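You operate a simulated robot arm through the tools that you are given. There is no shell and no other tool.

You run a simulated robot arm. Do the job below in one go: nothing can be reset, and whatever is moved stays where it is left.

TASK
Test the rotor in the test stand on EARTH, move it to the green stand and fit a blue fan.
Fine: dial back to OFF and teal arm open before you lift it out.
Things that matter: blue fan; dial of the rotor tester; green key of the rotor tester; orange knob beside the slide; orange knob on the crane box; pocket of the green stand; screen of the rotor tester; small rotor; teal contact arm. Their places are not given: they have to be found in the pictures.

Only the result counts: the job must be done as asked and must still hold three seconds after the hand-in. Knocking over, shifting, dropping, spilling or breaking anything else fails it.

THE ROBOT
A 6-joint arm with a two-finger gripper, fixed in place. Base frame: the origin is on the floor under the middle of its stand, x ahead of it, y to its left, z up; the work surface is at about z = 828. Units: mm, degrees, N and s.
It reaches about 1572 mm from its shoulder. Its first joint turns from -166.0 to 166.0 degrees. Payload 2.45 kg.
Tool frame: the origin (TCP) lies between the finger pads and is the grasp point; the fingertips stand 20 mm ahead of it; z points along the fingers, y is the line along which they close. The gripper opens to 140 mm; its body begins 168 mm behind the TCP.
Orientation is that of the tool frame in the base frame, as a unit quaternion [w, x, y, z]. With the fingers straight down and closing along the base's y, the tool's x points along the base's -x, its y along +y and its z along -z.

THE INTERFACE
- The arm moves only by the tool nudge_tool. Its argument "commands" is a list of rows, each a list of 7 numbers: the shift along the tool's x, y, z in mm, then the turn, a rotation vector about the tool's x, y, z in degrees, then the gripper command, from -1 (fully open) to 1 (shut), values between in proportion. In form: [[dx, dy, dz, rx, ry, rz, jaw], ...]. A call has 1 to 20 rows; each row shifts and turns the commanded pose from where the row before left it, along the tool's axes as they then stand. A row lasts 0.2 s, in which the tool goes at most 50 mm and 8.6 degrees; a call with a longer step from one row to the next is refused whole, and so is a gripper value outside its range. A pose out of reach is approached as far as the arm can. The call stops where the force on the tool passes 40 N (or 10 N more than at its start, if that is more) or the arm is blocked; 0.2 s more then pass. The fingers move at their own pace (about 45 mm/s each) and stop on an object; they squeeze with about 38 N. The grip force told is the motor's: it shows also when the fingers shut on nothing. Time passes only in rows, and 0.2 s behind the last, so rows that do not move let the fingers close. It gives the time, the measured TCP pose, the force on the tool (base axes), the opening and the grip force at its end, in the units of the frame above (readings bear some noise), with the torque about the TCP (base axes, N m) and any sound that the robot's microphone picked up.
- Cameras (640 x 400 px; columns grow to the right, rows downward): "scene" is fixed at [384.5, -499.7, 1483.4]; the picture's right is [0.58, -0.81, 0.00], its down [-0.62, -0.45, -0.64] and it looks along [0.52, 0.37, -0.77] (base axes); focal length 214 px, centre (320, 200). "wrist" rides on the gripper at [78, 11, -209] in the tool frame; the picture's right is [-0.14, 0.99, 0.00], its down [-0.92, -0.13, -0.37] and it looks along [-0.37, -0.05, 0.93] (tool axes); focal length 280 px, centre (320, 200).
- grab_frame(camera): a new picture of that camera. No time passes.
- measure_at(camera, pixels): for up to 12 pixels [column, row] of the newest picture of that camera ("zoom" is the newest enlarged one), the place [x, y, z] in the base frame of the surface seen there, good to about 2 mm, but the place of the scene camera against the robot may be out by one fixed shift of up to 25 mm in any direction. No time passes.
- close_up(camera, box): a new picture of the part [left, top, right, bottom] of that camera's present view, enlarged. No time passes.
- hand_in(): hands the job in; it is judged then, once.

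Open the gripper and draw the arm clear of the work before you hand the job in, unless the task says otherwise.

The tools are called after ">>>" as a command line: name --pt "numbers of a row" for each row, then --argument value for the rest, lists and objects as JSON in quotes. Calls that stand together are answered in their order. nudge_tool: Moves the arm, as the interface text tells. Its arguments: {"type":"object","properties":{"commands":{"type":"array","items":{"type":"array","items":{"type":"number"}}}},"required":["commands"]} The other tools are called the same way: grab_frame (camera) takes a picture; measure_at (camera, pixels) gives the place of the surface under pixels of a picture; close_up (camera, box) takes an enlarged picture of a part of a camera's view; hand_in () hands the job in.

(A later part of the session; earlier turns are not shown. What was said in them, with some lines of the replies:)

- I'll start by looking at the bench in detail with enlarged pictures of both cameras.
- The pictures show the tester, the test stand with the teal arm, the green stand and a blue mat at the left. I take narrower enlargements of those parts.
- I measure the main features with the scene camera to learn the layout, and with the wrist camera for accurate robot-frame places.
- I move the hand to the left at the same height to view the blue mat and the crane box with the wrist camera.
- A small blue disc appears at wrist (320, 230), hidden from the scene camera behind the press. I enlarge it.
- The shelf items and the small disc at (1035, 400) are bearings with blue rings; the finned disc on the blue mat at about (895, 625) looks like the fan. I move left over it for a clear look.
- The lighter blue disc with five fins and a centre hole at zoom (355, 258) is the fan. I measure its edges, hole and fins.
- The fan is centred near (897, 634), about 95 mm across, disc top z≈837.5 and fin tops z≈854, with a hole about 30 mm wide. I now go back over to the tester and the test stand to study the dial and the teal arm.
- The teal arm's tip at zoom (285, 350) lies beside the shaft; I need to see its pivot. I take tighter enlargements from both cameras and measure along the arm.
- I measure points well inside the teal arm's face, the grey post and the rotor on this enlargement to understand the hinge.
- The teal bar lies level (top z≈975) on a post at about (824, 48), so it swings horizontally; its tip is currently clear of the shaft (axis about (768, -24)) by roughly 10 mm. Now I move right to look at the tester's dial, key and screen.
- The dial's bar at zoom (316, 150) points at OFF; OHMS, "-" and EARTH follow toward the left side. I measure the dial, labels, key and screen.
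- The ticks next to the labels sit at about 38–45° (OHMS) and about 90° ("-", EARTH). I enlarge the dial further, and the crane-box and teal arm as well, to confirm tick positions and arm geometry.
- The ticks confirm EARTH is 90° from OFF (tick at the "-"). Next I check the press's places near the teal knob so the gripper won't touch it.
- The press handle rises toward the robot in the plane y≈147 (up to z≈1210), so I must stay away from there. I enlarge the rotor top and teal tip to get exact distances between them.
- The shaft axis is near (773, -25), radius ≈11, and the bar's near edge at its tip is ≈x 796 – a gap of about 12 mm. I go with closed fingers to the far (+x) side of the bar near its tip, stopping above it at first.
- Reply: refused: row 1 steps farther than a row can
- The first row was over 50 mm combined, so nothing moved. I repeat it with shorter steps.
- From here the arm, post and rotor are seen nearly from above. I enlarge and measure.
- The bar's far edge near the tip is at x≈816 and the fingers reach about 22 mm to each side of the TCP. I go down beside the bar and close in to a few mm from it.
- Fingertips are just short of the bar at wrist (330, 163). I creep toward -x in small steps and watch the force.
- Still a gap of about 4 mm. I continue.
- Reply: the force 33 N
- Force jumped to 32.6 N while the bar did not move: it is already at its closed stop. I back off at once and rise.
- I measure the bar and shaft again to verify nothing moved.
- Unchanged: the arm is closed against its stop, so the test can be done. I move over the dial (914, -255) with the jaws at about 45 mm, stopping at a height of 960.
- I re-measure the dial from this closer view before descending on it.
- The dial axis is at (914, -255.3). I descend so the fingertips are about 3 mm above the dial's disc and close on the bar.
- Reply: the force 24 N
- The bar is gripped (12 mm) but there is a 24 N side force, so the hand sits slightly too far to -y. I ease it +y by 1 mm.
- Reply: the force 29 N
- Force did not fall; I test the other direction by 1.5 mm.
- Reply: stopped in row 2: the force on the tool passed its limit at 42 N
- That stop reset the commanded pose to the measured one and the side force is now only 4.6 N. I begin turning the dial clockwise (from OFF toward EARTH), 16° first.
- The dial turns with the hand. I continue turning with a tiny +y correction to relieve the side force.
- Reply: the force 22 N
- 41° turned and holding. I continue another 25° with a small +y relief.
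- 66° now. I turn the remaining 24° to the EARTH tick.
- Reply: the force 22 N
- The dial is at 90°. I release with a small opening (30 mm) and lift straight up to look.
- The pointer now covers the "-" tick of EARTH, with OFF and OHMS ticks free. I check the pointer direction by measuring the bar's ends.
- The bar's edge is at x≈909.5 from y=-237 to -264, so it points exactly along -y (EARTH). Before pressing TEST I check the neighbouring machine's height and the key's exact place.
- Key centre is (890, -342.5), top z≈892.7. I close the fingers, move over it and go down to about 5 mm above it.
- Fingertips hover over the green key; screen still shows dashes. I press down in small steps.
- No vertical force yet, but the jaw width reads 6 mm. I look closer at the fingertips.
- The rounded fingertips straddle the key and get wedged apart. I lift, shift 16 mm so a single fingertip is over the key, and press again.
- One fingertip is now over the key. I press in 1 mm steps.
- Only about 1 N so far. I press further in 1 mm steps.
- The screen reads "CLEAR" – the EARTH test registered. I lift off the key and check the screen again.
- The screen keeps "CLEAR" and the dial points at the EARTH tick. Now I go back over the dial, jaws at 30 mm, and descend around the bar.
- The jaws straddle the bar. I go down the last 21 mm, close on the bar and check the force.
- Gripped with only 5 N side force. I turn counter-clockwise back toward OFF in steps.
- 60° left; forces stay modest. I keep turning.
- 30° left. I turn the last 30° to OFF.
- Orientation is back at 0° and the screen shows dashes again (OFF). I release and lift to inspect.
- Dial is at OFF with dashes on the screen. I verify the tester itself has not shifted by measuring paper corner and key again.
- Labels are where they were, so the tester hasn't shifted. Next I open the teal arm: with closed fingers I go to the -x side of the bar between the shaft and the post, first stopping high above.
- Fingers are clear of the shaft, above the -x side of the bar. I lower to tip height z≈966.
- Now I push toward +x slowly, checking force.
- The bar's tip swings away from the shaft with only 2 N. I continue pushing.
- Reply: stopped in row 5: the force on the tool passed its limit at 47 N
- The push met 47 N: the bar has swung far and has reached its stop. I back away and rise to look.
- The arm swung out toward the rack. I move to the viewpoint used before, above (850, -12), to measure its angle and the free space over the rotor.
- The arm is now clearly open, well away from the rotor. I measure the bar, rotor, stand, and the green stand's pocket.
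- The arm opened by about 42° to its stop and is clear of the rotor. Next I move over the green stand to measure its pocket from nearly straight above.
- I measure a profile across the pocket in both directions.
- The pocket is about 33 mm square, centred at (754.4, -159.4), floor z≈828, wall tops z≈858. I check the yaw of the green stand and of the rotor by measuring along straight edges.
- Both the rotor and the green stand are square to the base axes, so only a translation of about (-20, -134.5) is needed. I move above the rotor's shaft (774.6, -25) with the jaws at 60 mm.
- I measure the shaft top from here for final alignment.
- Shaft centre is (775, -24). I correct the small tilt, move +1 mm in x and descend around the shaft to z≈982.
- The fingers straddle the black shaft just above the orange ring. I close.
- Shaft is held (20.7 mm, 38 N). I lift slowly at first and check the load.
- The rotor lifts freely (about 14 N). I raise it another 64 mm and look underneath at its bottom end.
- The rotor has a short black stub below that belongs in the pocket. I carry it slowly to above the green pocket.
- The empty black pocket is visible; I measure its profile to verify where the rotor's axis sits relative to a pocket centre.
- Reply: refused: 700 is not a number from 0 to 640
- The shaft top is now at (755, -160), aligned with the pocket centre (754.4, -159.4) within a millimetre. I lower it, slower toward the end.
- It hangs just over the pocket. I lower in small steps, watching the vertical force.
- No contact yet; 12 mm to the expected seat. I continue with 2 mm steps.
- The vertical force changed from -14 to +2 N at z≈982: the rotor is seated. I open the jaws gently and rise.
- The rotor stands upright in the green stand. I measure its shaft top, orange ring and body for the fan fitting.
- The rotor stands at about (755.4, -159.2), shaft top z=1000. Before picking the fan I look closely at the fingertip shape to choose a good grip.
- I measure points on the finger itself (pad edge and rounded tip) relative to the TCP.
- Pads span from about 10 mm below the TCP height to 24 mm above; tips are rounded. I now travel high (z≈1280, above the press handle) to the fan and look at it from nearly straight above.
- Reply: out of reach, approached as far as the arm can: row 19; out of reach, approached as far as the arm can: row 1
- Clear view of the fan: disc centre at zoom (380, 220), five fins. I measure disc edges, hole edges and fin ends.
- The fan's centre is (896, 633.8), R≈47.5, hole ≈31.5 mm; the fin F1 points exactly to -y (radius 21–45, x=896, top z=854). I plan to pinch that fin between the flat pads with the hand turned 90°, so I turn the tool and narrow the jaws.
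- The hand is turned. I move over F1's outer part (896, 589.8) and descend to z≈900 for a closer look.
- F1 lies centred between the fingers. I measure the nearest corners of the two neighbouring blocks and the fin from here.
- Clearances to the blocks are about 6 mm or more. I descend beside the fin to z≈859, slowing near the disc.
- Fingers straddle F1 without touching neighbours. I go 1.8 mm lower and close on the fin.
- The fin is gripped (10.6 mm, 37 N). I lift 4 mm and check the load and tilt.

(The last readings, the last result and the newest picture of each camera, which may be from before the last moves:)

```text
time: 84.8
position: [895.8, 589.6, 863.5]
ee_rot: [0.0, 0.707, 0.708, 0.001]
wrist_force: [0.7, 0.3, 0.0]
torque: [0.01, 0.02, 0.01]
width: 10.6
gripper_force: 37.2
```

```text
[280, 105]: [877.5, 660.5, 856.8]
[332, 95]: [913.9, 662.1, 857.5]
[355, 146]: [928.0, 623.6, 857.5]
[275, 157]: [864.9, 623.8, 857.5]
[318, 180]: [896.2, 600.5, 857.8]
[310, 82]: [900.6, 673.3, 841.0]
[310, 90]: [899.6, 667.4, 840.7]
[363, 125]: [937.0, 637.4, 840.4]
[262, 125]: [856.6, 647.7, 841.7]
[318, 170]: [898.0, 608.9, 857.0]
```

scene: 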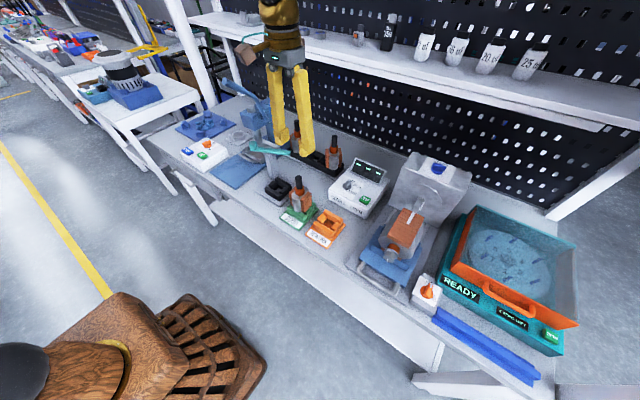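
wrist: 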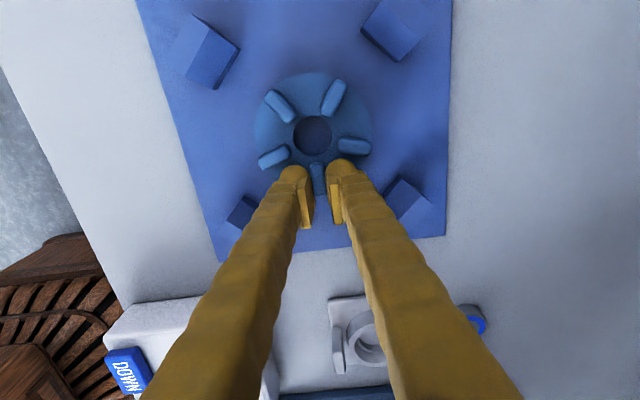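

All fins now read z≈857.3, so the fan rose level with the hand. I lift it clear of the blocks and check again.

>>> nudge_tool --pt "0 0 -4 0 0 0 1" --pt "0 0 -8 0 0 0 1" --pt "0 0 -15 0 0 0 1" --pt "0 0 -20 0 0 0 1" --pt "0 0 -25 0 0 0 1" --pt "0 0 -25 0 0 0 1" --pt "0 0 -20 0 0 0 1" --pt "0 0 -10 0 0 0 1" --pt "0 0 0 0 0 0 1"

>>> grab_frame --camera "wrist"

>>> measure_at --camera "wrist" --pixels '[[280, 105], [332, 95], [355, 146], [275, 157], [318, 180], [310, 82], [310, 90], [363, 125], [262, 125], [318, 170]]'

>>> close_up --camera "scene" --box '[170, 60, 270, 160]'

```text
time: 86.8
position: [895.8, 589.4, 989.3]
ee_rot: [0.0, 0.707, 0.707, 0.001]
wrist_force: [-0.2, -0.5, -0.8]
torque: [0.01, -0.01, -0.03]
width: 0.0
gripper_force: 29.9
```

```text
taken
```

wrist: 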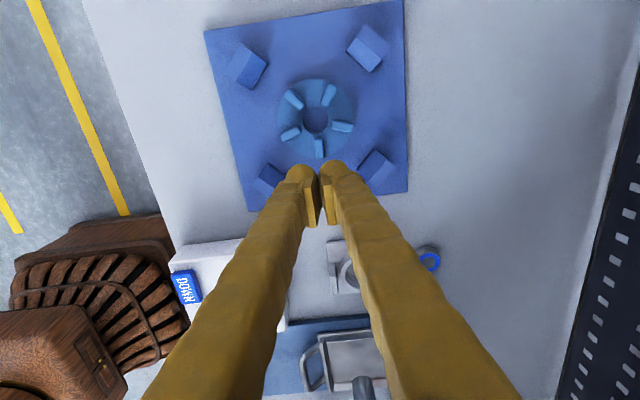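

```text
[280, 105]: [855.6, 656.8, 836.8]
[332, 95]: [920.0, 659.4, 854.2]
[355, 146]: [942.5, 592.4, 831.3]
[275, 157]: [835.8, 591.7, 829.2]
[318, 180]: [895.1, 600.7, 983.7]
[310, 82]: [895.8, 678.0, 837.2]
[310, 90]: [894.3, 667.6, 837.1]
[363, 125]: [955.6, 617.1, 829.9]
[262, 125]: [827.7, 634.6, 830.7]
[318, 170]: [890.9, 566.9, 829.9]
```

```text
4.00 times, centred on (220, 110) of scene
```

zoom: 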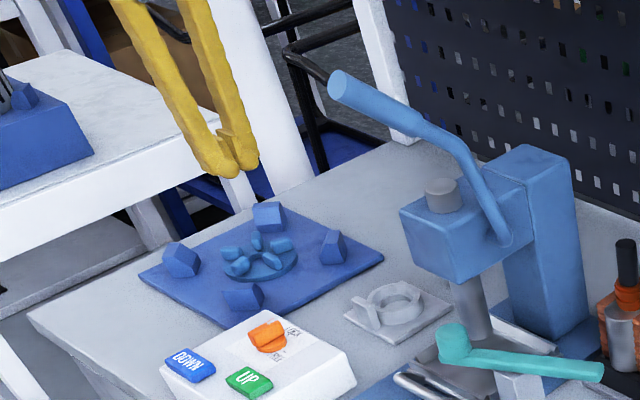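

The fan slipped off the pads (jaws now shut, 0 mm) and sits back on the mat – only the fin's rounded top was held. I zoom in to check where it lies now.

>>> close_up --camera "wrist" --box '[250, 60, 380, 180]'

>>> measure_at --camera "zoom" --pixels '[[206, 205], [439, 205], [325, 75], [320, 306], [322, 200], [250, 130], [364, 112], [405, 224], [243, 242], [335, 285], [280, 200], [360, 200]]'

```text
3.33 times, centred on (315, 120) of wrist
```

zoom: 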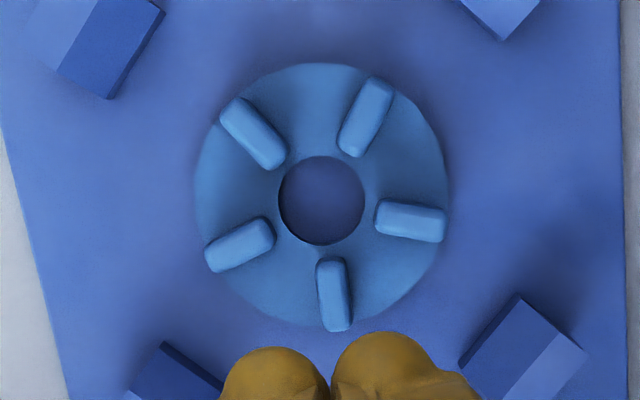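

```text
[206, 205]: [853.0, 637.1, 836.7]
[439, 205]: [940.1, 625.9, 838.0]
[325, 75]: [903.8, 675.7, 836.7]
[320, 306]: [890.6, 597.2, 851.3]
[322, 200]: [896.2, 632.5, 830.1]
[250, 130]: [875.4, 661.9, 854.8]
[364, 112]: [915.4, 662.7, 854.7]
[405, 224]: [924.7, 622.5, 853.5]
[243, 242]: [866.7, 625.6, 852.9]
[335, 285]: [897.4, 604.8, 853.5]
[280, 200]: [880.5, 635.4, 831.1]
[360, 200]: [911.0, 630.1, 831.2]
```

The fan lies flat at nearly the same place, centre (896, 633). New grip: straddle the whole fan along x with the tips outside the rim near mat level, so the flat pads press the outer ends of the two fins F2 and F5 over their full height. I open the jaws and position over it.

>>> nudge_tool --pt "0 0 0 0 0 0 -0.6" --pt "0 0 0 0 0 0 -0.6" --pt "19 0.3 0 0 0 0 -0.6" --pt "19.5 0 0 0 0 0 -0.6" --pt "0 0 0 0 0 0 -0.6" --pt "0 0 30 0 0 0 -0.6" --pt "0 0 30 0 0 0 -0.6" --pt "0 0 0 0 0 0 -0.6"

>>> grab_frame --camera "wrist"

>>> close_up --camera "scene" --box '[170, 70, 260, 160]'

```text
time: 88.6
position: [895.8, 628.6, 930.3]
ee_rot: [0.001, 0.707, 0.708, 0.0]
wrist_force: [0.2, -0.3, 0.7]
torque: [0.02, 0.02, 0.03]
width: 111.8
gripper_force: 0.1
```

```text
taken
```

wrist: 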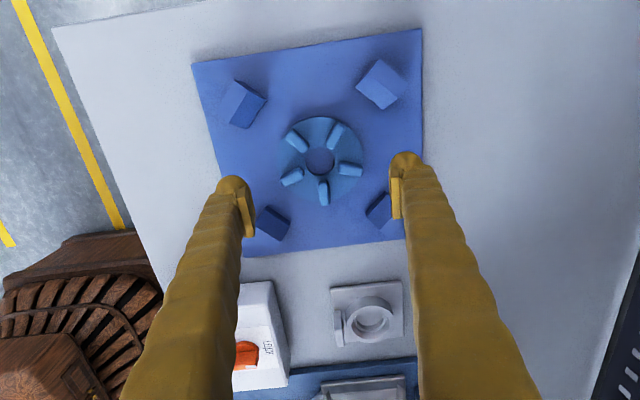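

```text
4.44 times, centred on (215, 115) of scene
```

zoom: 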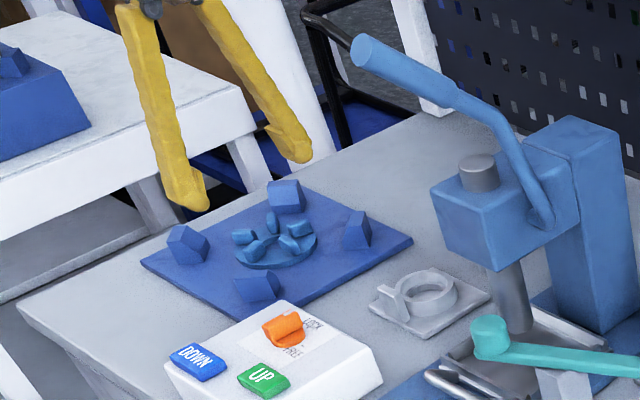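

The hand is centred over the fan and clear of the blocks. I descend to z≈866 and check.

>>> nudge_tool --pt "0 0 25 0 0 0 -0.6" --pt "0 0 25 0 0 0 -0.6" --pt "0 0 14 0 0 0 -0.6" --pt "0 0 0 0 0 0 -0.6"

>>> grab_frame --camera "wrist"

>>> close_up --camera "wrist" --box '[190, 70, 450, 260]'

```text
time: 89.6
position: [895.9, 627.8, 865.6]
ee_rot: [0.001, 0.706, 0.708, 0.001]
wrist_force: [-0.1, 1.5, 0.4]
torque: [0.0, 0.0, -0.01]
width: 111.8
gripper_force: 0.1
```

```text
taken
```

wrist: 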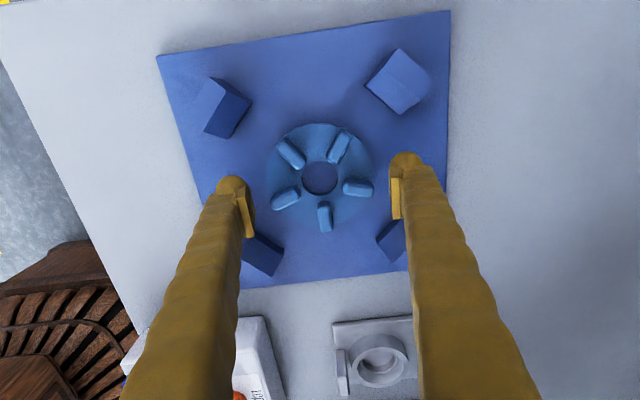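

```text
2.11 times, centred on (320, 165) of wrist
```

zoom: 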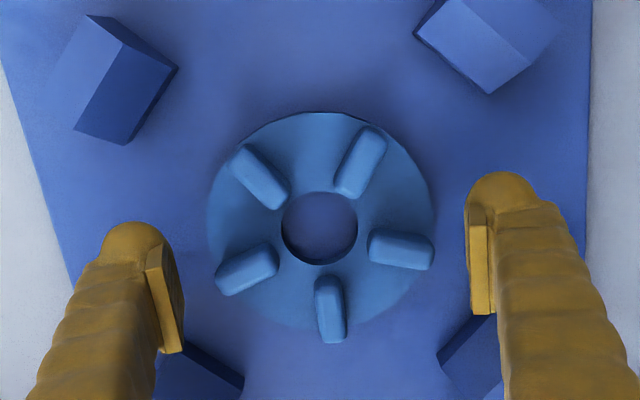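

Good alignment. I go down 13 mm more (tips ~2 mm over the mat) and check force.

>>> nudge_tool --pt "0 0 7 0 0 0 -0.6" --pt "0 0 4 0 0 0 -0.6" --pt "0 0 2 0 0 0 -0.6" --pt "0 0 0 0 0 0 -0.6"

>>> close_up --camera "scene" --box '[175, 95, 235, 155]'

```text
time: 90.6
position: [896.1, 627.8, 852.9]
ee_rot: [0.001, 0.707, 0.708, 0.0]
wrist_force: [-0.1, 0.5, 0.3]
torque: [0.0, -0.01, 0.02]
width: 111.9
gripper_force: 0.1
```

```text
6.67 times, centred on (205, 125) of scene
```

zoom: 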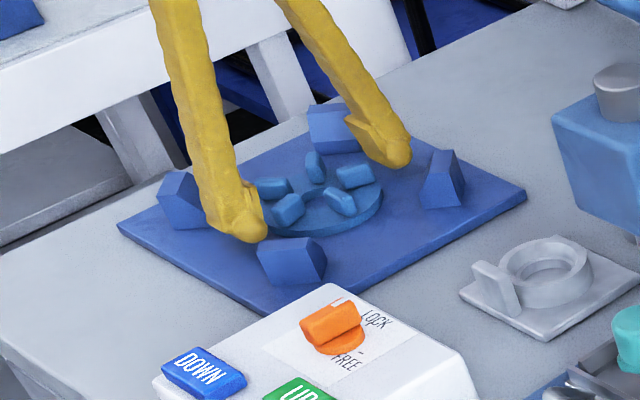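

Tips are outside the rim, no contact. I close gently.

>>> nudge_tool --pt "0 0 0 0 0 0 -0.45" --pt "0 0 0 0 0 0 -0.35" --pt "0 0 0 0 0 0 -0.28" --pt "0 0 0 0 0 0 -0.2" --pt "0 0 0 0 0 0 0.2" --pt "0 0 0 0 0 0 1" --pt "0 0 0 0 0 0 1" --pt "0 0 0 0 0 0 1"

>>> grab_frame --camera "wrist"

>>> close_up --camera "wrist" --box '[190, 70, 450, 260]'

```text
time: 92.4
position: [895.9, 628.9, 852.9]
ee_rot: [0.001, 0.707, 0.707, 0.001]
wrist_force: [-1.0, -0.3, 1.9]
torque: [-0.03, 0.08, 0.03]
width: 91.6
gripper_force: 38.6
```

```text
taken
```

wrist: 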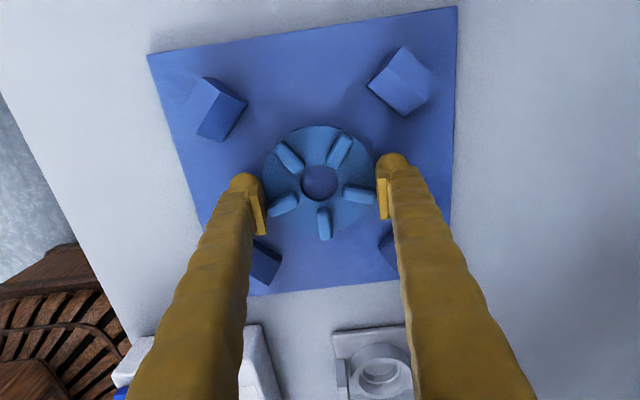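

```text
2.11 times, centred on (320, 165) of wrist
```

zoom: 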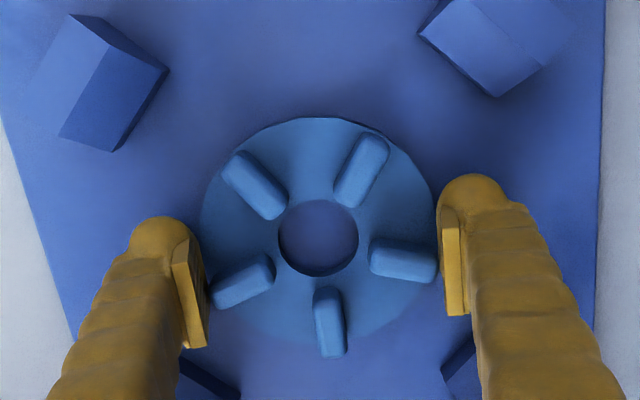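

Closed to 91.6 mm with 38.6 N. I lift a few mm slowly and measure the fan's height all round.

>>> nudge_tool --pt "0 0 -1 0 0 0 1" --pt "0 0 -1 0 0 0 1" --pt "0 0 -1 0 0 0 1" --pt "0 0 -1 0 0 0 1" --pt "0 0 -1 0 0 0 1" --pt "0 0 0 0 0 0 1"

>>> close_up --camera "wrist" --box '[190, 70, 450, 260]'

>>> measure_at --camera "zoom" --pixels '[[255, 185], [362, 168], [403, 258], [243, 282], [330, 320], [320, 130], [420, 200], [220, 230], [300, 320], [300, 190], [318, 240]]'

```text
time: 93.8
position: [896.6, 628.0, 858.1]
ee_rot: [0.0, 0.706, 0.708, 0.001]
wrist_force: [0.4, -0.5, -0.1]
torque: [0.05, 0.01, -0.01]
width: 91.7
gripper_force: 38.0
```

```text
2.11 times, centred on (320, 165) of wrist
```

zoom: 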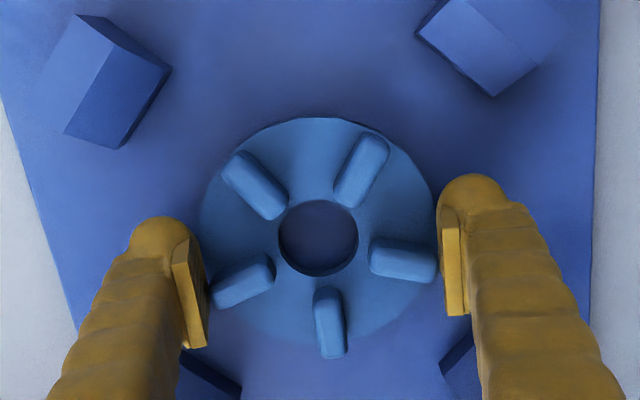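

```text
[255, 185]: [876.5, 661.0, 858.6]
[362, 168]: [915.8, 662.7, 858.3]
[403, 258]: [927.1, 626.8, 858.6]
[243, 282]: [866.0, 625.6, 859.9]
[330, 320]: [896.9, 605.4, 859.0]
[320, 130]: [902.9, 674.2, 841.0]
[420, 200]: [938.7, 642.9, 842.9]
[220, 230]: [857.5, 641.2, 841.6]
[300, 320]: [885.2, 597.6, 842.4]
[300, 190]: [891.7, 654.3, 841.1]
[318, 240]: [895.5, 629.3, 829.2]
```

The fan rose level by 5 mm with the hand. I keep lifting slowly in 5 mm rows.

>>> nudge_tool --pt "0 0 -3 0 0 0 1" --pt "0 0 -4 0 0 0 1" --pt "0 0 -5 0 0 0 1" --pt "0 0 -5 0 0 0 1" --pt "0 0 -5 0 0 0 1" --pt "0 0 -5 0 0 0 1" --pt "0 0 -5 0 0 0 1" --pt "0 0 -5 0 0 0 1" --pt "0 0 -4 0 0 0 1" --pt "0 0 -2 0 0 0 1" --pt "0 0 0 0 0 0 1"

>>> close_up --camera "wrist" --box '[190, 70, 450, 260]'

>>> measure_at --camera "zoom" --pixels '[[255, 185], [362, 168], [403, 258], [243, 282], [330, 320], [320, 130], [420, 200], [220, 230], [300, 320], [300, 190], [318, 240]]'

```text
time: 96.2
position: [895.9, 628.5, 899.6]
ee_rot: [0.001, 0.707, 0.708, 0.001]
wrist_force: [0.7, 0.2, -0.7]
torque: [0.05, 0.03, 0.03]
width: 91.4
gripper_force: 37.8
```

```text
2.11 times, centred on (320, 165) of wrist
```

zoom: 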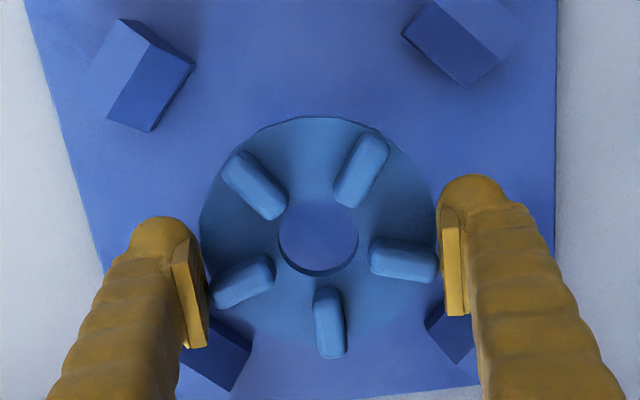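

```text
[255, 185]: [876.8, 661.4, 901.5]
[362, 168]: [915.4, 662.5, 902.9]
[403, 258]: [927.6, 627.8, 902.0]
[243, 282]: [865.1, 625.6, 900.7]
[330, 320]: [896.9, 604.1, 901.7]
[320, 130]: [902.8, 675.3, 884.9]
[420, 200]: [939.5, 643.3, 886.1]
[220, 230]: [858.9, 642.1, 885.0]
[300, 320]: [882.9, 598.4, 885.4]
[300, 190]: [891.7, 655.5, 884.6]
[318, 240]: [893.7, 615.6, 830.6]
```

The fan is held firmly and level (fin tops at TCP+2, disc top at TCP-15). I lift it smoothly another 100 mm.

>>> nudge_tool --pt "0 0 -4 0 0 0 1" --pt "0 0 -7 0 0 0 1" --pt "0 0 -10 0 0 0 1" --pt "0 0 -13 0 0 0 1" --pt "0 0 -15 0 0 0 1" --pt "0 0 -15 0 0 0 1" --pt "0 0 -13 0 0 0 1" --pt "0 0 -11 0 0 0 1" --pt "0 0 -8 0 0 0 1" --pt "0 0 -4 0 0 0 1" --pt "0 0 0 0 0 0 1"

>>> grab_frame --camera "wrist"

```text
time: 98.6
position: [896.7, 627.7, 1000.5]
ee_rot: [0.0, 0.707, 0.707, 0.002]
wrist_force: [-0.5, -0.8, 0.0]
torque: [0.02, -0.02, -0.01]
width: 91.6
gripper_force: 38.0
```

```text
taken
```

wrist: 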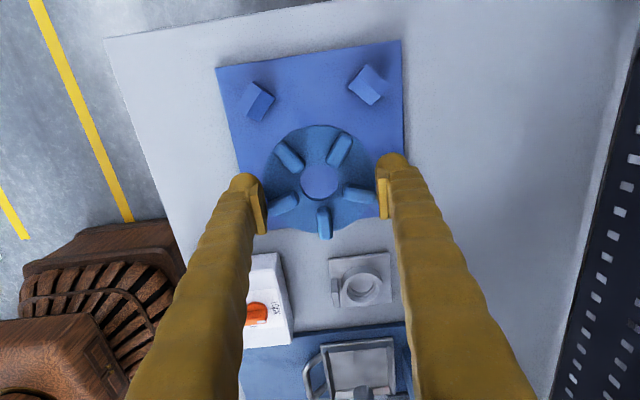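

Still held. I carry it back and upward in moderate steps toward (770, 280, 1295), high above the press.

>>> nudge_tool --pt "-8 -4 -6 0 0 0 1" --pt "-15 -7 -11 0 0 0 1" --pt "-20 -10 -15 0 0 0 1" --pt "-24 -11 -17 0 0 0 1" --pt "-24 -11 -17 0 0 0 1" --pt "-24 -11 -17 0 0 0 1" --pt "-24 -11 -17 0 0 0 1" --pt "-24 -11 -17 0 0 0 1" --pt "-24 -11 -17 0 0 0 1" --pt "-21 -9 -16 0 0 0 1" --pt "-22 -5 -22 0 0 0 1" --pt "-22 -5 -22 0 0 0 1" --pt "-22 -5 -22 0 0 0 1" --pt "-22 -5 -22 0 0 0 1" --pt "-22 -5 -22 0 0 0 1" --pt "-18 -4 -20 0 0 0 1" --pt "-12 -1 -15 0 0 0 1" --pt "0 0 0 0 0 0 1"

>>> grab_frame --camera "wrist"

>>> grab_frame --camera "scene"

```text
time: 102.4
position: [769.5, 279.1, 1296.4]
ee_rot: [0.001, 0.707, 0.708, 0.0]
wrist_force: [0.1, 0.0, -1.0]
torque: [0.02, -0.02, 0.01]
width: 91.6
gripper_force: 38.4
```

```text
taken
```

wrist: 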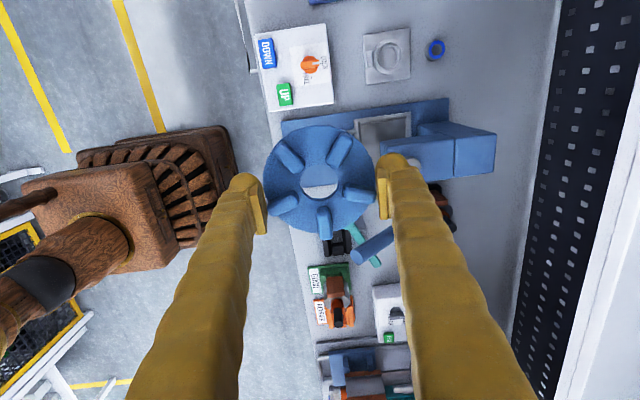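

```text
taken
```

scene: 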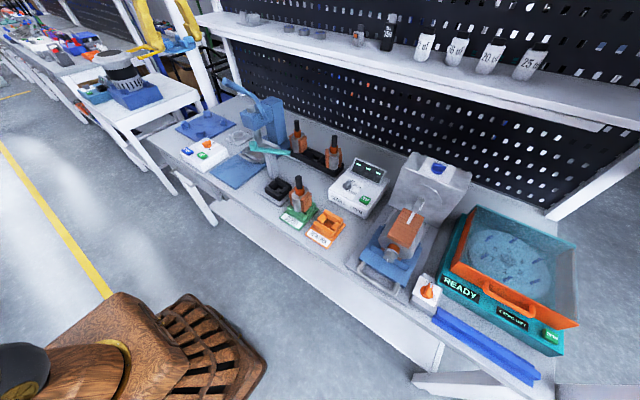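

The fan is still held. I measure the handle's top end (wrist (372, 243)) and the fan to be sure of clearance before crossing.

>>> measure_at --camera "wrist" --pixels '[[372, 243], [360, 250], [385, 238], [335, 160], [290, 158], [352, 195], [288, 205], [322, 218]]'

```text
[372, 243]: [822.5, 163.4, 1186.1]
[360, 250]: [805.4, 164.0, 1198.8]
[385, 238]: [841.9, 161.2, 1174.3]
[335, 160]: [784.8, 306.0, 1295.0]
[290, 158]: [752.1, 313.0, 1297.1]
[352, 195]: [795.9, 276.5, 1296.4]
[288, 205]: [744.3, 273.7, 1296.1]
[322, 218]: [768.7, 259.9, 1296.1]
```

Clearance over the handle is about 65 mm. I cross over to above the rotor at constant height.

>>> nudge_tool --pt "-10 -0.7 0 0 0 0 1" --pt "-18 -0.7 0 0 0 0 1" --pt "-24.4 -0.7 0 0 0 0 1" --pt "-24.4 -0.7 0 0 0 0 1" --pt "-24.4 -0.7 0 0 0 0 1" --pt "-24.4 -0.7 0 0 0 0 1" --pt "-24.4 -0.7 0 0 0 0 1" --pt "-24.4 -0.7 0 0 0 0 1" --pt "-24.4 -0.7 0 0 0 0 1" --pt "-24.4 -0.7 0 0 0 0 1" --pt "-24.4 -0.7 0 0 0 0 1" --pt "-24.4 -0.7 0 0 0 0 1" --pt "-24.4 -0.7 0 0 0 0 1" --pt "-24.4 -0.7 0 0 0 0 1" --pt "-24.4 -0.7 0 0 0 0 1" --pt "-24.4 -0.7 0 0 0 0 1" --pt "-24.4 -0.8 0 0 0 0 1" --pt "-24.4 -0.8 0 0 0 0 1" --pt "-16 -0.8 0 0 0 0 1" --pt "-8.4 -0.8 0 0 0 0 1"

>>> grab_frame --camera "wrist"

>>> close_up --camera "wrist" --box '[190, 90, 450, 260]'

```text
time: 106.6
position: [756.8, -162.7, 1295.0]
ee_rot: [-0.001, 0.707, 0.708, 0.0]
wrist_force: [0.2, 1.0, -0.7]
torque: [0.0, -0.02, 0.0]
width: 91.5
gripper_force: 38.2
```

```text
taken
```

wrist: 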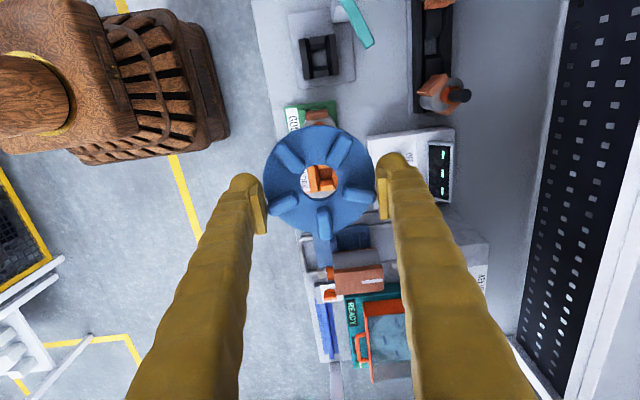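

```text
2.35 times, centred on (320, 175) of wrist
```

zoom: 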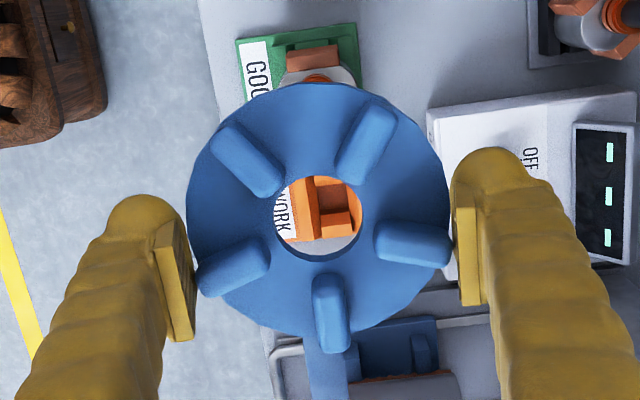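

The fan is held above the rotor. I lower it to z≈1060, with its underside still ~37 mm above the shaft top, for alignment.

>>> nudge_tool --pt "0 0 8 0 0 0 1" --pt "0 0 16 0 0 0 1" --pt "0 0 24 0 0 0 1" --pt "0 0 24 0 0 0 1" --pt "0 0 24 0 0 0 1" --pt "0 0 24 0 0 0 1" --pt "0 0 24 0 0 0 1" --pt "0 0 24 0 0 0 1" --pt "0 0 24 0 0 0 1" --pt "0 0 20 0 0 0 1" --pt "0 0 14 0 0 0 1" --pt "0 0 8 0 0 0 1" --pt "0 0 0 0 0 0 1"

>>> grab_frame --camera "wrist"

>>> close_up --camera "wrist" --box '[190, 90, 450, 260]'

>>> close_up --camera "scene" --box '[250, 130, 350, 240]'

```text
time: 109.4
position: [757.9, -163.0, 1061.4]
ee_rot: [0.0, 0.706, 0.708, 0.001]
wrist_force: [-1.3, -0.5, -0.1]
torque: [-0.01, 0.02, -0.01]
width: 91.5
gripper_force: 37.8
```

```text
taken
```

wrist: 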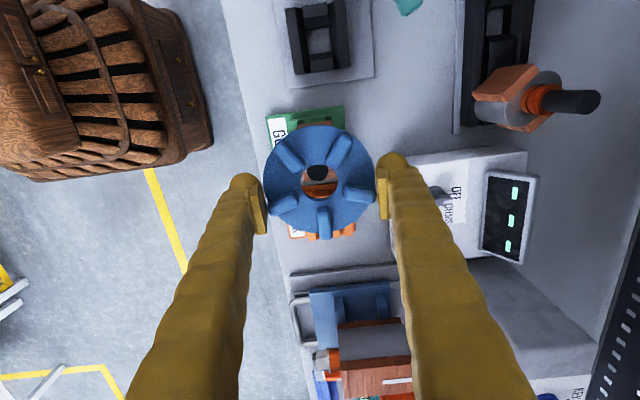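

```text
2.35 times, centred on (320, 175) of wrist
```

zoom: 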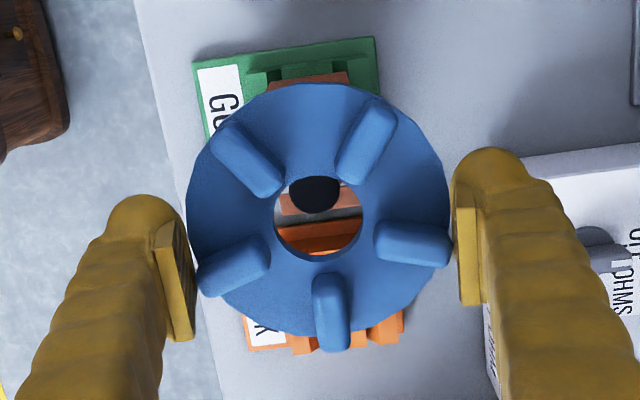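

```text
3.64 times, centred on (300, 185) of scene
```

zoom: 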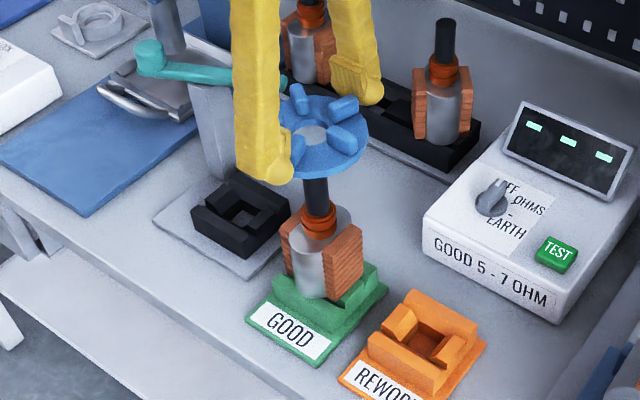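

The shaft top shows through the hole. I zoom on the hole and measure its edges and the shaft for the exact offset.

>>> close_up --camera "wrist" --box '[280, 150, 360, 220]'

>>> measure_at --camera "zoom" --pixels '[[205, 235], [425, 230], [310, 125], [310, 350], [240, 140], [385, 140], [240, 330], [390, 320], [310, 165], [290, 150], [330, 180]]'

```text
5.71 times, centred on (320, 185) of wrist
```

zoom: 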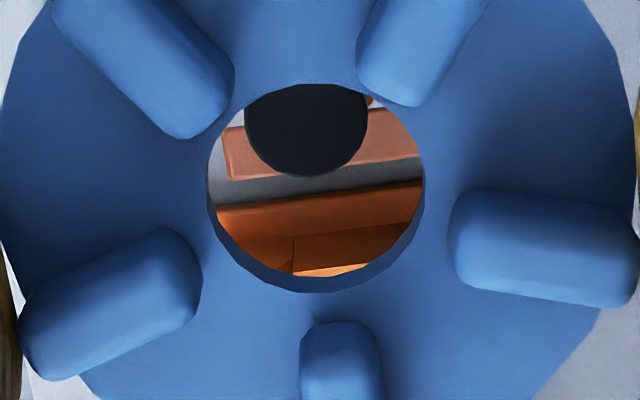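

```text
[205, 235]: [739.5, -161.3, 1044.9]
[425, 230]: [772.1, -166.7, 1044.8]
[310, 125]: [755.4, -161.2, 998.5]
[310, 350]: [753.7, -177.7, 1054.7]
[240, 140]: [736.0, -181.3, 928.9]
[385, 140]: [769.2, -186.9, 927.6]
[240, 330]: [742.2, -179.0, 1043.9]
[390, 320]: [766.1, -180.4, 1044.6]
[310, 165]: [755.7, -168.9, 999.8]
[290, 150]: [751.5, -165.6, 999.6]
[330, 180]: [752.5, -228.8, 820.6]
```

Fan centre ≈ (756.9, -157.5), shaft axis ≈ (755.1, -159.3). I shift by (-1.6, -1.8) and lower until the disc just passes the shaft's top.

>>> nudge_tool --pt "-1.8 -1.6 0 0 0 0 1" --pt "0 0 8 0 0 0 1" --pt "0 0 10 0 0 0 1" --pt "0 0 8 0 0 0 1" --pt "0 0 4 0 0 0 1" --pt "0 0 0 0 0 0 1"

>>> close_up --camera "wrist" --box '[280, 150, 360, 220]'

>>> close_up --camera "scene" --box '[270, 150, 340, 220]'

```text
time: 110.8
position: [755.9, -165.1, 1031.2]
ee_rot: [0.0, 0.707, 0.708, 0.002]
wrist_force: [-0.3, -0.1, -0.9]
torque: [0.02, 0.01, -0.01]
width: 91.4
gripper_force: 38.1
```

```text
5.71 times, centred on (320, 185) of wrist
```

zoom: 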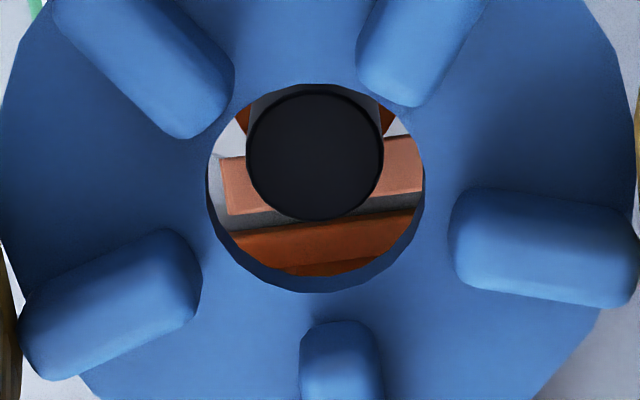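

```text
5.71 times, centred on (305, 185) of scene
```

zoom: 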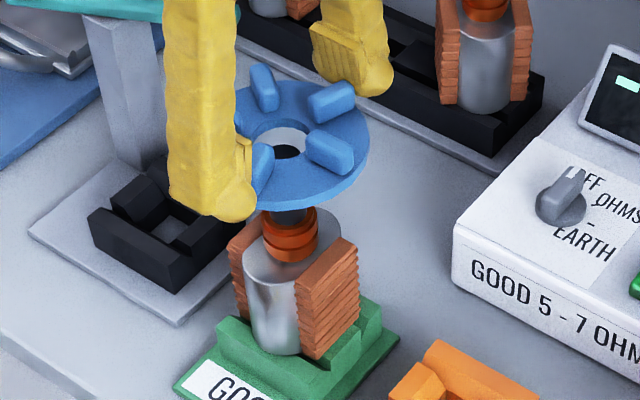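

The shaft is centred in the hole within about 1 mm. I lower further in steps, watching the force.

>>> nudge_tool --pt "0 0 4 0 0 0 1" --pt "0 0 5 0 0 0 1" --pt "0 0 5 0 0 0 1" --pt "0 0 5 0 0 0 1" --pt "0 0 4 0 0 0 1" --pt "0 0 0 0 0 0 1"

>>> close_up --camera "wrist" --box '[280, 150, 360, 220]'

>>> close_up --camera "scene" --box '[270, 150, 340, 220]'

```text
time: 112.2
position: [756.8, -163.9, 1008.7]
ee_rot: [0.001, 0.706, 0.708, 0.001]
wrist_force: [-0.6, -0.1, -0.6]
torque: [-0.01, 0.01, -0.01]
width: 91.4
gripper_force: 38.3
```

```text
5.71 times, centred on (320, 185) of wrist
```

zoom: 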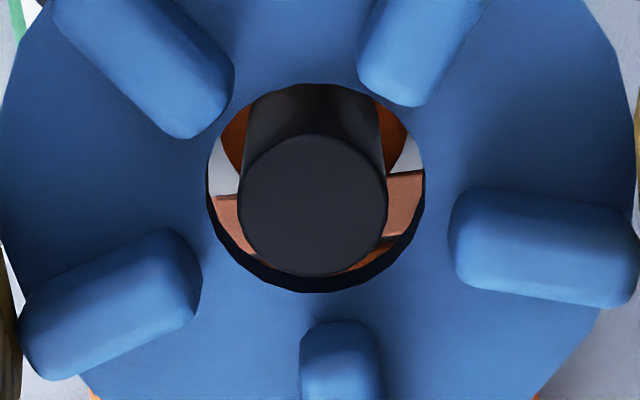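

```text
5.71 times, centred on (305, 185) of scene
```

zoom: 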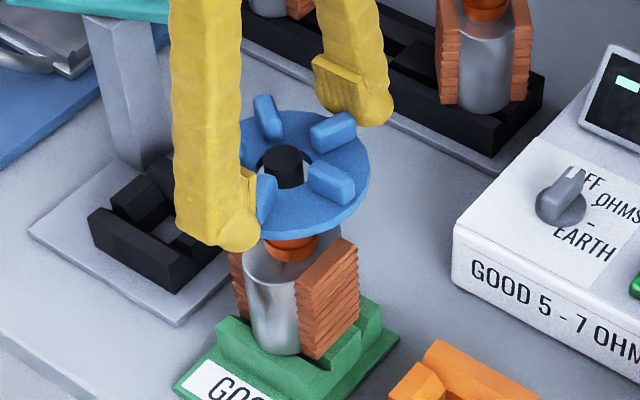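

The shaft is through the hole with clearance all round. I lower on toward the collar, about 25 mm, in small rows.

>>> nudge_tool --pt "0 0 4 0 0 0 1" --pt "0 0 4 0 0 0 1" --pt "0 0 4 0 0 0 1" --pt "0 0 4 0 0 0 1" --pt "0 0 4 0 0 0 1" --pt "0 0 3 0 0 0 1" --pt "0 0 0 0 0 0 1"

>>> close_up --camera "scene" --box '[270, 150, 340, 220]'

```text
time: 113.8
position: [755.0, -164.1, 986.4]
ee_rot: [0.001, 0.706, 0.708, 0.0]
wrist_force: [0.1, -0.4, 0.0]
torque: [0.02, -0.02, 0.0]
width: 91.3
gripper_force: 38.2
```

```text
5.71 times, centred on (305, 185) of scene
```

zoom: 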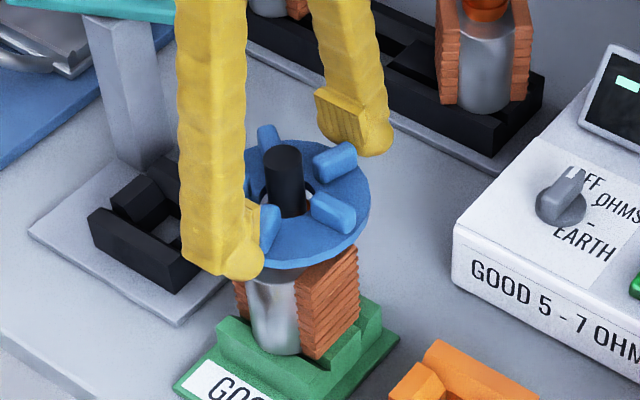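

Disc bottom is about 7 mm above the collar. I go down in 1 mm rows until contact shows.

>>> nudge_tool --pt "0 0 1.5 0 0 0 1" --pt "0 0 1.5 0 0 0 1" --pt "0 0 1 0 0 0 1" --pt "0 0 1 0 0 0 1" --pt "0 0 1 0 0 0 1" --pt "0 0 0 0 0 0 1"

>>> close_up --camera "wrist" --box '[250, 120, 390, 240]'

```text
time: 115.2
position: [755.8, -164.7, 979.8]
ee_rot: [0.002, 0.706, 0.708, 0.001]
wrist_force: [-3.5, 1.8, 16.8]
torque: [0.16, 0.16, 0.02]
width: 91.4
gripper_force: 38.0
```

```text
3.33 times, centred on (320, 180) of wrist
```

zoom: 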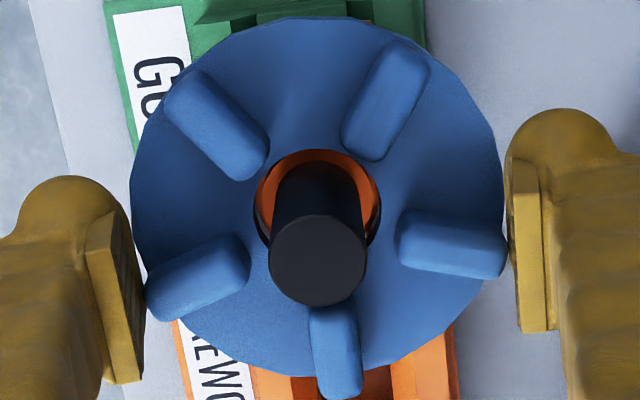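

Contact at TCP z≈980 exactly where the disc meets the collar (z≈957). I relieve the pressure slightly, then open the jaws slowly.

>>> nudge_tool --pt "0 0 -0.5 0 0 0 1" --pt "0 0 0 0 0 0 0.5" --pt "0 0 0 0 0 0 -0.33" --pt "0 0 0 0 0 0 -0.4" --pt "0 0 0 0 0 0 -0.5" --pt "0 0 0 0 0 0 -0.6" --pt "0 0 0 0 0 0 -0.6"

>>> grab_frame --camera "wrist"

>>> close_up --camera "wrist" --box '[220, 100, 420, 250]'

>>> close_up --camera "scene" --box '[270, 150, 340, 220]'

```text
time: 116.8
position: [755.8, -165.3, 978.7]
ee_rot: [0.001, 0.706, 0.708, 0.0]
wrist_force: [-0.6, 0.0, 0.0]
torque: [-0.03, 0.03, 0.03]
width: 111.9
gripper_force: 0.1
```

```text
taken
```

wrist: 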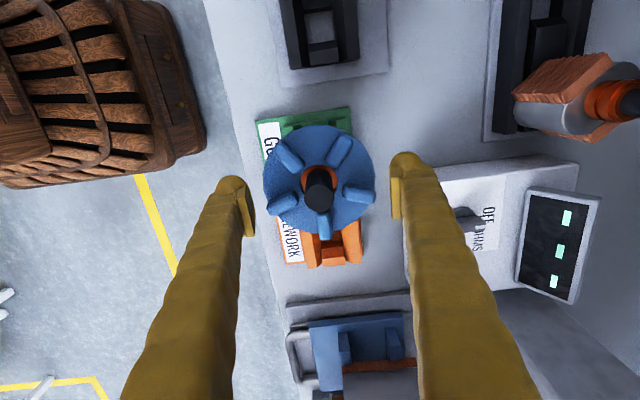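

```text
2.67 times, centred on (320, 175) of wrist
```

zoom: 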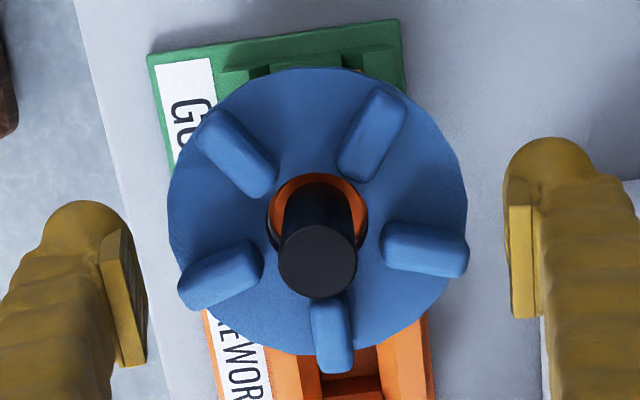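

```text
5.71 times, centred on (305, 185) of scene
```

zoom: 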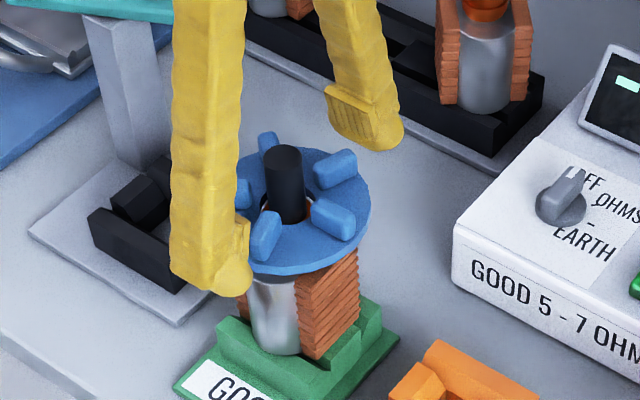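

The fan rests on the collar by itself. I measure disc heights and hole/shaft centring.

>>> measure_at --camera "zoom" --pixels '[[300, 90], [190, 200], [450, 210], [280, 330], [400, 310], [240, 155], [375, 130], [425, 250], [220, 275], [332, 340], [318, 260], [270, 240]]'

>>> close_up --camera "wrist" --box '[290, 150, 350, 220]'

```text
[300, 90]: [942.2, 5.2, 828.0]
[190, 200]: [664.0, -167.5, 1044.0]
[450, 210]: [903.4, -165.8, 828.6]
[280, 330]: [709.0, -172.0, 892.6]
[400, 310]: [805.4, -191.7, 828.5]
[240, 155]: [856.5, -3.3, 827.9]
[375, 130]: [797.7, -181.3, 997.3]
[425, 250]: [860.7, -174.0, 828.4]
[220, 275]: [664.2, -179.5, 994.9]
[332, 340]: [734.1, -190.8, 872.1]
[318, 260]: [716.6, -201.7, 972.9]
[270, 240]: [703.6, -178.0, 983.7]
```

```text
5.71 times, centred on (320, 185) of wrist
```

zoom: 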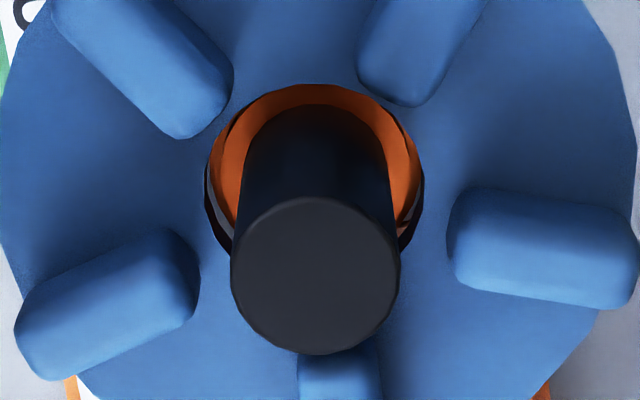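

That last measure used the scene enlargement; now I measure on the new wrist enlargement.

>>> measure_at --camera "zoom" --pixels '[[310, 40], [60, 180], [560, 170], [230, 360], [430, 360], [150, 70], [420, 50], [540, 245], [110, 290], [315, 275], [230, 150], [400, 150]]'

>>> measure_at --camera "zoom" --pixels '[[216, 215], [222, 230], [410, 215], [405, 228], [310, 95], [285, 100], [200, 190], [432, 190], [315, 220], [315, 335], [245, 275], [385, 270]]'

```text
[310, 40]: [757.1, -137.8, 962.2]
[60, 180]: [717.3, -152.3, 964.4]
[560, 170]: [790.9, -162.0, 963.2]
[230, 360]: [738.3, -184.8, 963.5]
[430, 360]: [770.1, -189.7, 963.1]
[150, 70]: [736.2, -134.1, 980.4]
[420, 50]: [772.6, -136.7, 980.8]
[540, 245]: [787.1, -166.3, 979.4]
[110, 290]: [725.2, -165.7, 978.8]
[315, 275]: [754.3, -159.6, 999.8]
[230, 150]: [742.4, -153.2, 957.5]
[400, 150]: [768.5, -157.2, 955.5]
```

```text
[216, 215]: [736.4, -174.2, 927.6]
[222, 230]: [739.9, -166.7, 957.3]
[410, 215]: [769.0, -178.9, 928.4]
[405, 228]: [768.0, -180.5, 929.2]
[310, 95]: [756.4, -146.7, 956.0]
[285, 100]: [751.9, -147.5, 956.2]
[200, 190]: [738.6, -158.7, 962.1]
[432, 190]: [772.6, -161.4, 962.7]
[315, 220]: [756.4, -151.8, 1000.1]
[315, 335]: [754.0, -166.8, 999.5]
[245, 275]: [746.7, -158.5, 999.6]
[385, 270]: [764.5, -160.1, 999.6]
```

Disc top is z≈963 all round and fins ≈980, so the fan sits level on the collar, centred within about 1 mm on the shaft. I raise the open hand straight up.

>>> nudge_tool --pt "0 0 -5 0 0 0 -0.6" --pt "0 0 -10 0 0 0 -0.6" --pt "0 0 -20 0 0 0 -0.6" --pt "0 0 -30 0 0 0 -0.6" --pt "0 0 -40 0 0 0 -0.6" --pt "0 0 -45 0 0 0 -0.6" --pt "0 0 -45 0 0 0 -0.6" --pt "0 0 -45 0 0 0 -0.6" --pt "0 0 0 0 0 0 -0.6"

>>> grab_frame --camera "wrist"

>>> close_up --camera "wrist" --box '[260, 100, 380, 220]'

>>> close_up --camera "scene" --box '[250, 130, 350, 240]'

```text
time: 118.8
position: [754.9, -164.7, 1219.1]
ee_rot: [0.001, 0.706, 0.708, 0.001]
wrist_force: [-0.4, 0.0, 0.0]
torque: [0.03, 0.01, -0.01]
width: 111.9
gripper_force: 0.1
```

```text
taken
```

wrist: 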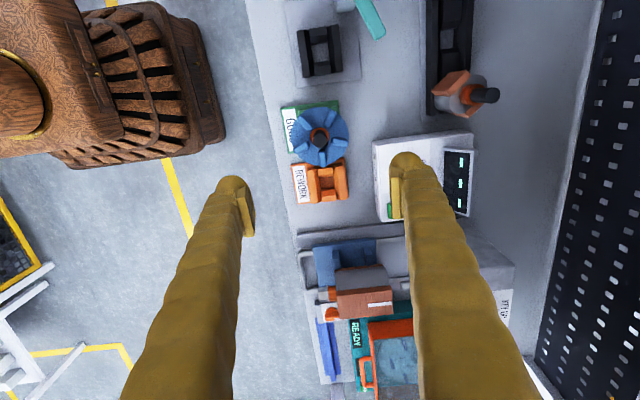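

```text
3.33 times, centred on (320, 160) of wrist
```

zoom: 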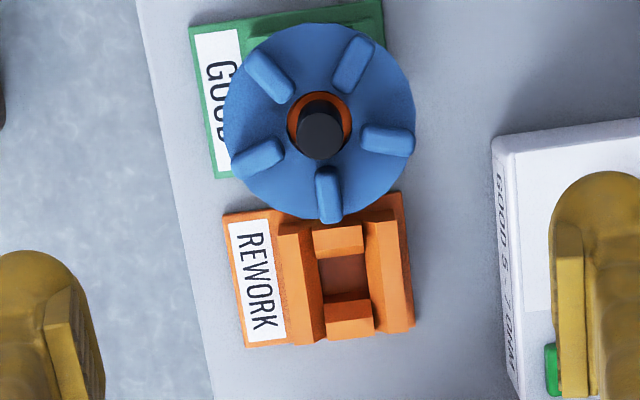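

```text
3.64 times, centred on (300, 185) of scene
```

zoom: 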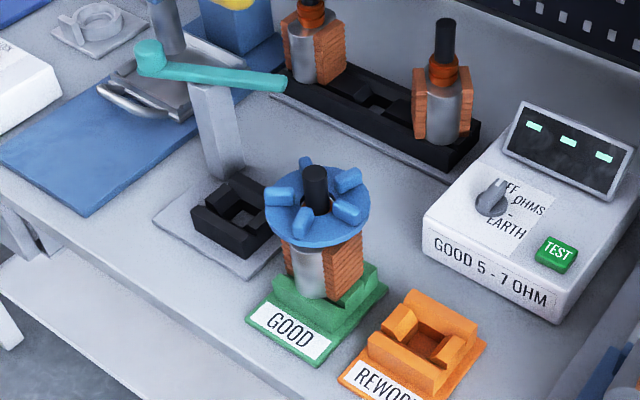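

The fan sits on the rotor in the green stand; dial OFF, teal arm open. I draw the arm up and back, wait a moment, and verify everything again.

>>> nudge_tool --pt "0 -20 -30 0 0 0 -1" --pt "0 -30 -30 0 0 0 -1" --pt "0 -35 0 0 0 0 -1" --pt "0 -35 0 0 0 0 -1" --pt "0 -35 0 0 0 0 -1" --pt "0 0 0 0 0 0 -1" --pt "0 0 0 0 0 0 -1" --pt "0 0 0 0 0 0 -1" --pt "0 0 0 0 0 0 -1" --pt "0 0 0 0 0 0 -1"

>>> grab_frame --camera "scene"

>>> grab_frame --camera "wrist"

>>> close_up --camera "scene" --box '[270, 150, 330, 230]'

>>> measure_at --camera "zoom" --pixels '[[280, 130], [250, 170], [330, 210], [370, 160], [300, 100], [340, 120], [270, 220]]'

```text
time: 121.0
position: [600.1, -164.9, 1279.5]
ee_rot: [0.0, 0.706, 0.708, 0.001]
wrist_force: [0.6, -0.2, -0.1]
torque: [0.02, 0.02, -0.01]
width: 139.9
gripper_force: 0.0
```

```text
taken
```

scene: 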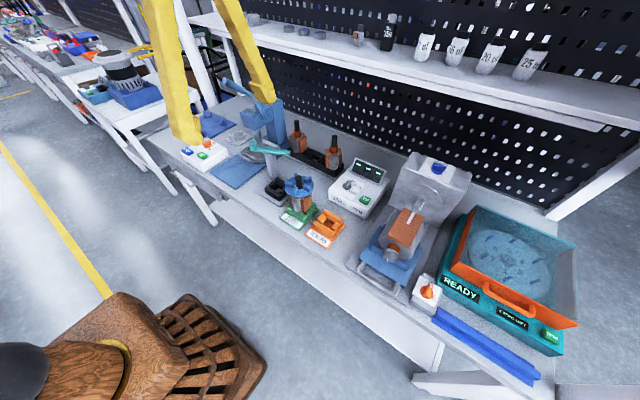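

```text
taken
```

wrist: 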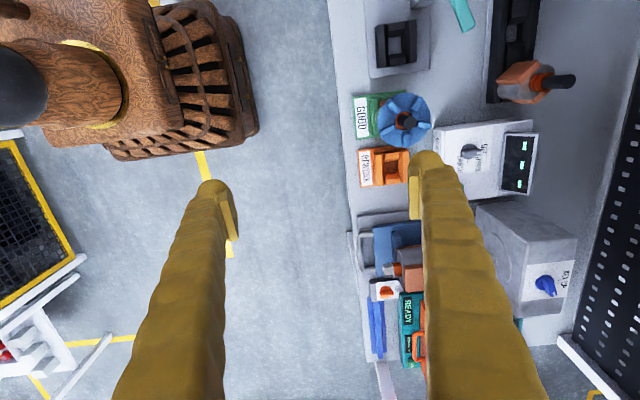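

```text
5.00 times, centred on (300, 190) of scene
```

zoom: 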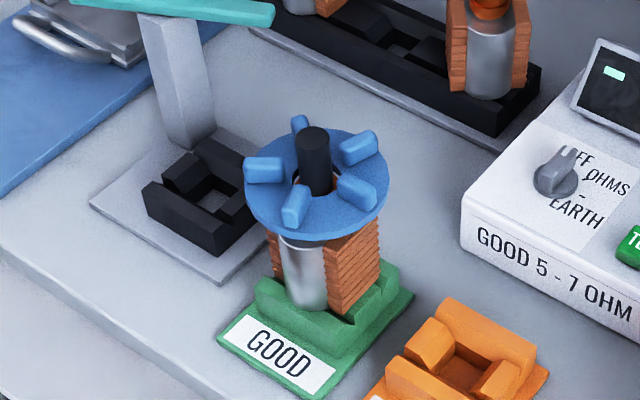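

```text
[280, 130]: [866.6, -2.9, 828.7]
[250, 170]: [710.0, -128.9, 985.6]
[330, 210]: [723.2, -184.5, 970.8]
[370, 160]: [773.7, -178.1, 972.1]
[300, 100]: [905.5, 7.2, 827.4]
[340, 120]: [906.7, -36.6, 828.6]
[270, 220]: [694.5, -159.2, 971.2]
```

Everything holds: fan level on the rotor's collar in the green stand, dial at OFF, screen dashes, teal arm open, the arm clear with the gripper open. I hand the job in.

>>> hand_in

```text
The job is handed in.
```

I tested the rotor on EARTH, moved it to the green stand and put the blue fan on it, then handed the job in. The hand-in gave no verdict, so this is what I saw in the pictures and readings.

- **Test:** the teal arm was already closed against its stop, so I turned the dial to EARTH and pressed the green key. The screen read "CLEAR".
- **Before lifting:** I turned the dial back to OFF, and the screen returned to dashes. I then swung the teal arm open about 42°, to its stop.
- **Green stand:** the rotor stands upright in the pocket with its shaft straight.
- **Fan:** it sits level on the rotor's orange collar, centred on the shaft to about 1 mm. It was still in place after I had opened the gripper and drawn the arm clear.

Two things happened on the way:

- **Fan slip:** the fan slipped out of my first grip and came back down flat on its mat. I re-gripped it and it held after that.
- **Hard contact:** I pushed the teal arm to about 33 N while checking it was closed, and to about 47 N when it reached its open stop. I saw no movement or damage from either push.

I left both orange knobs alone.
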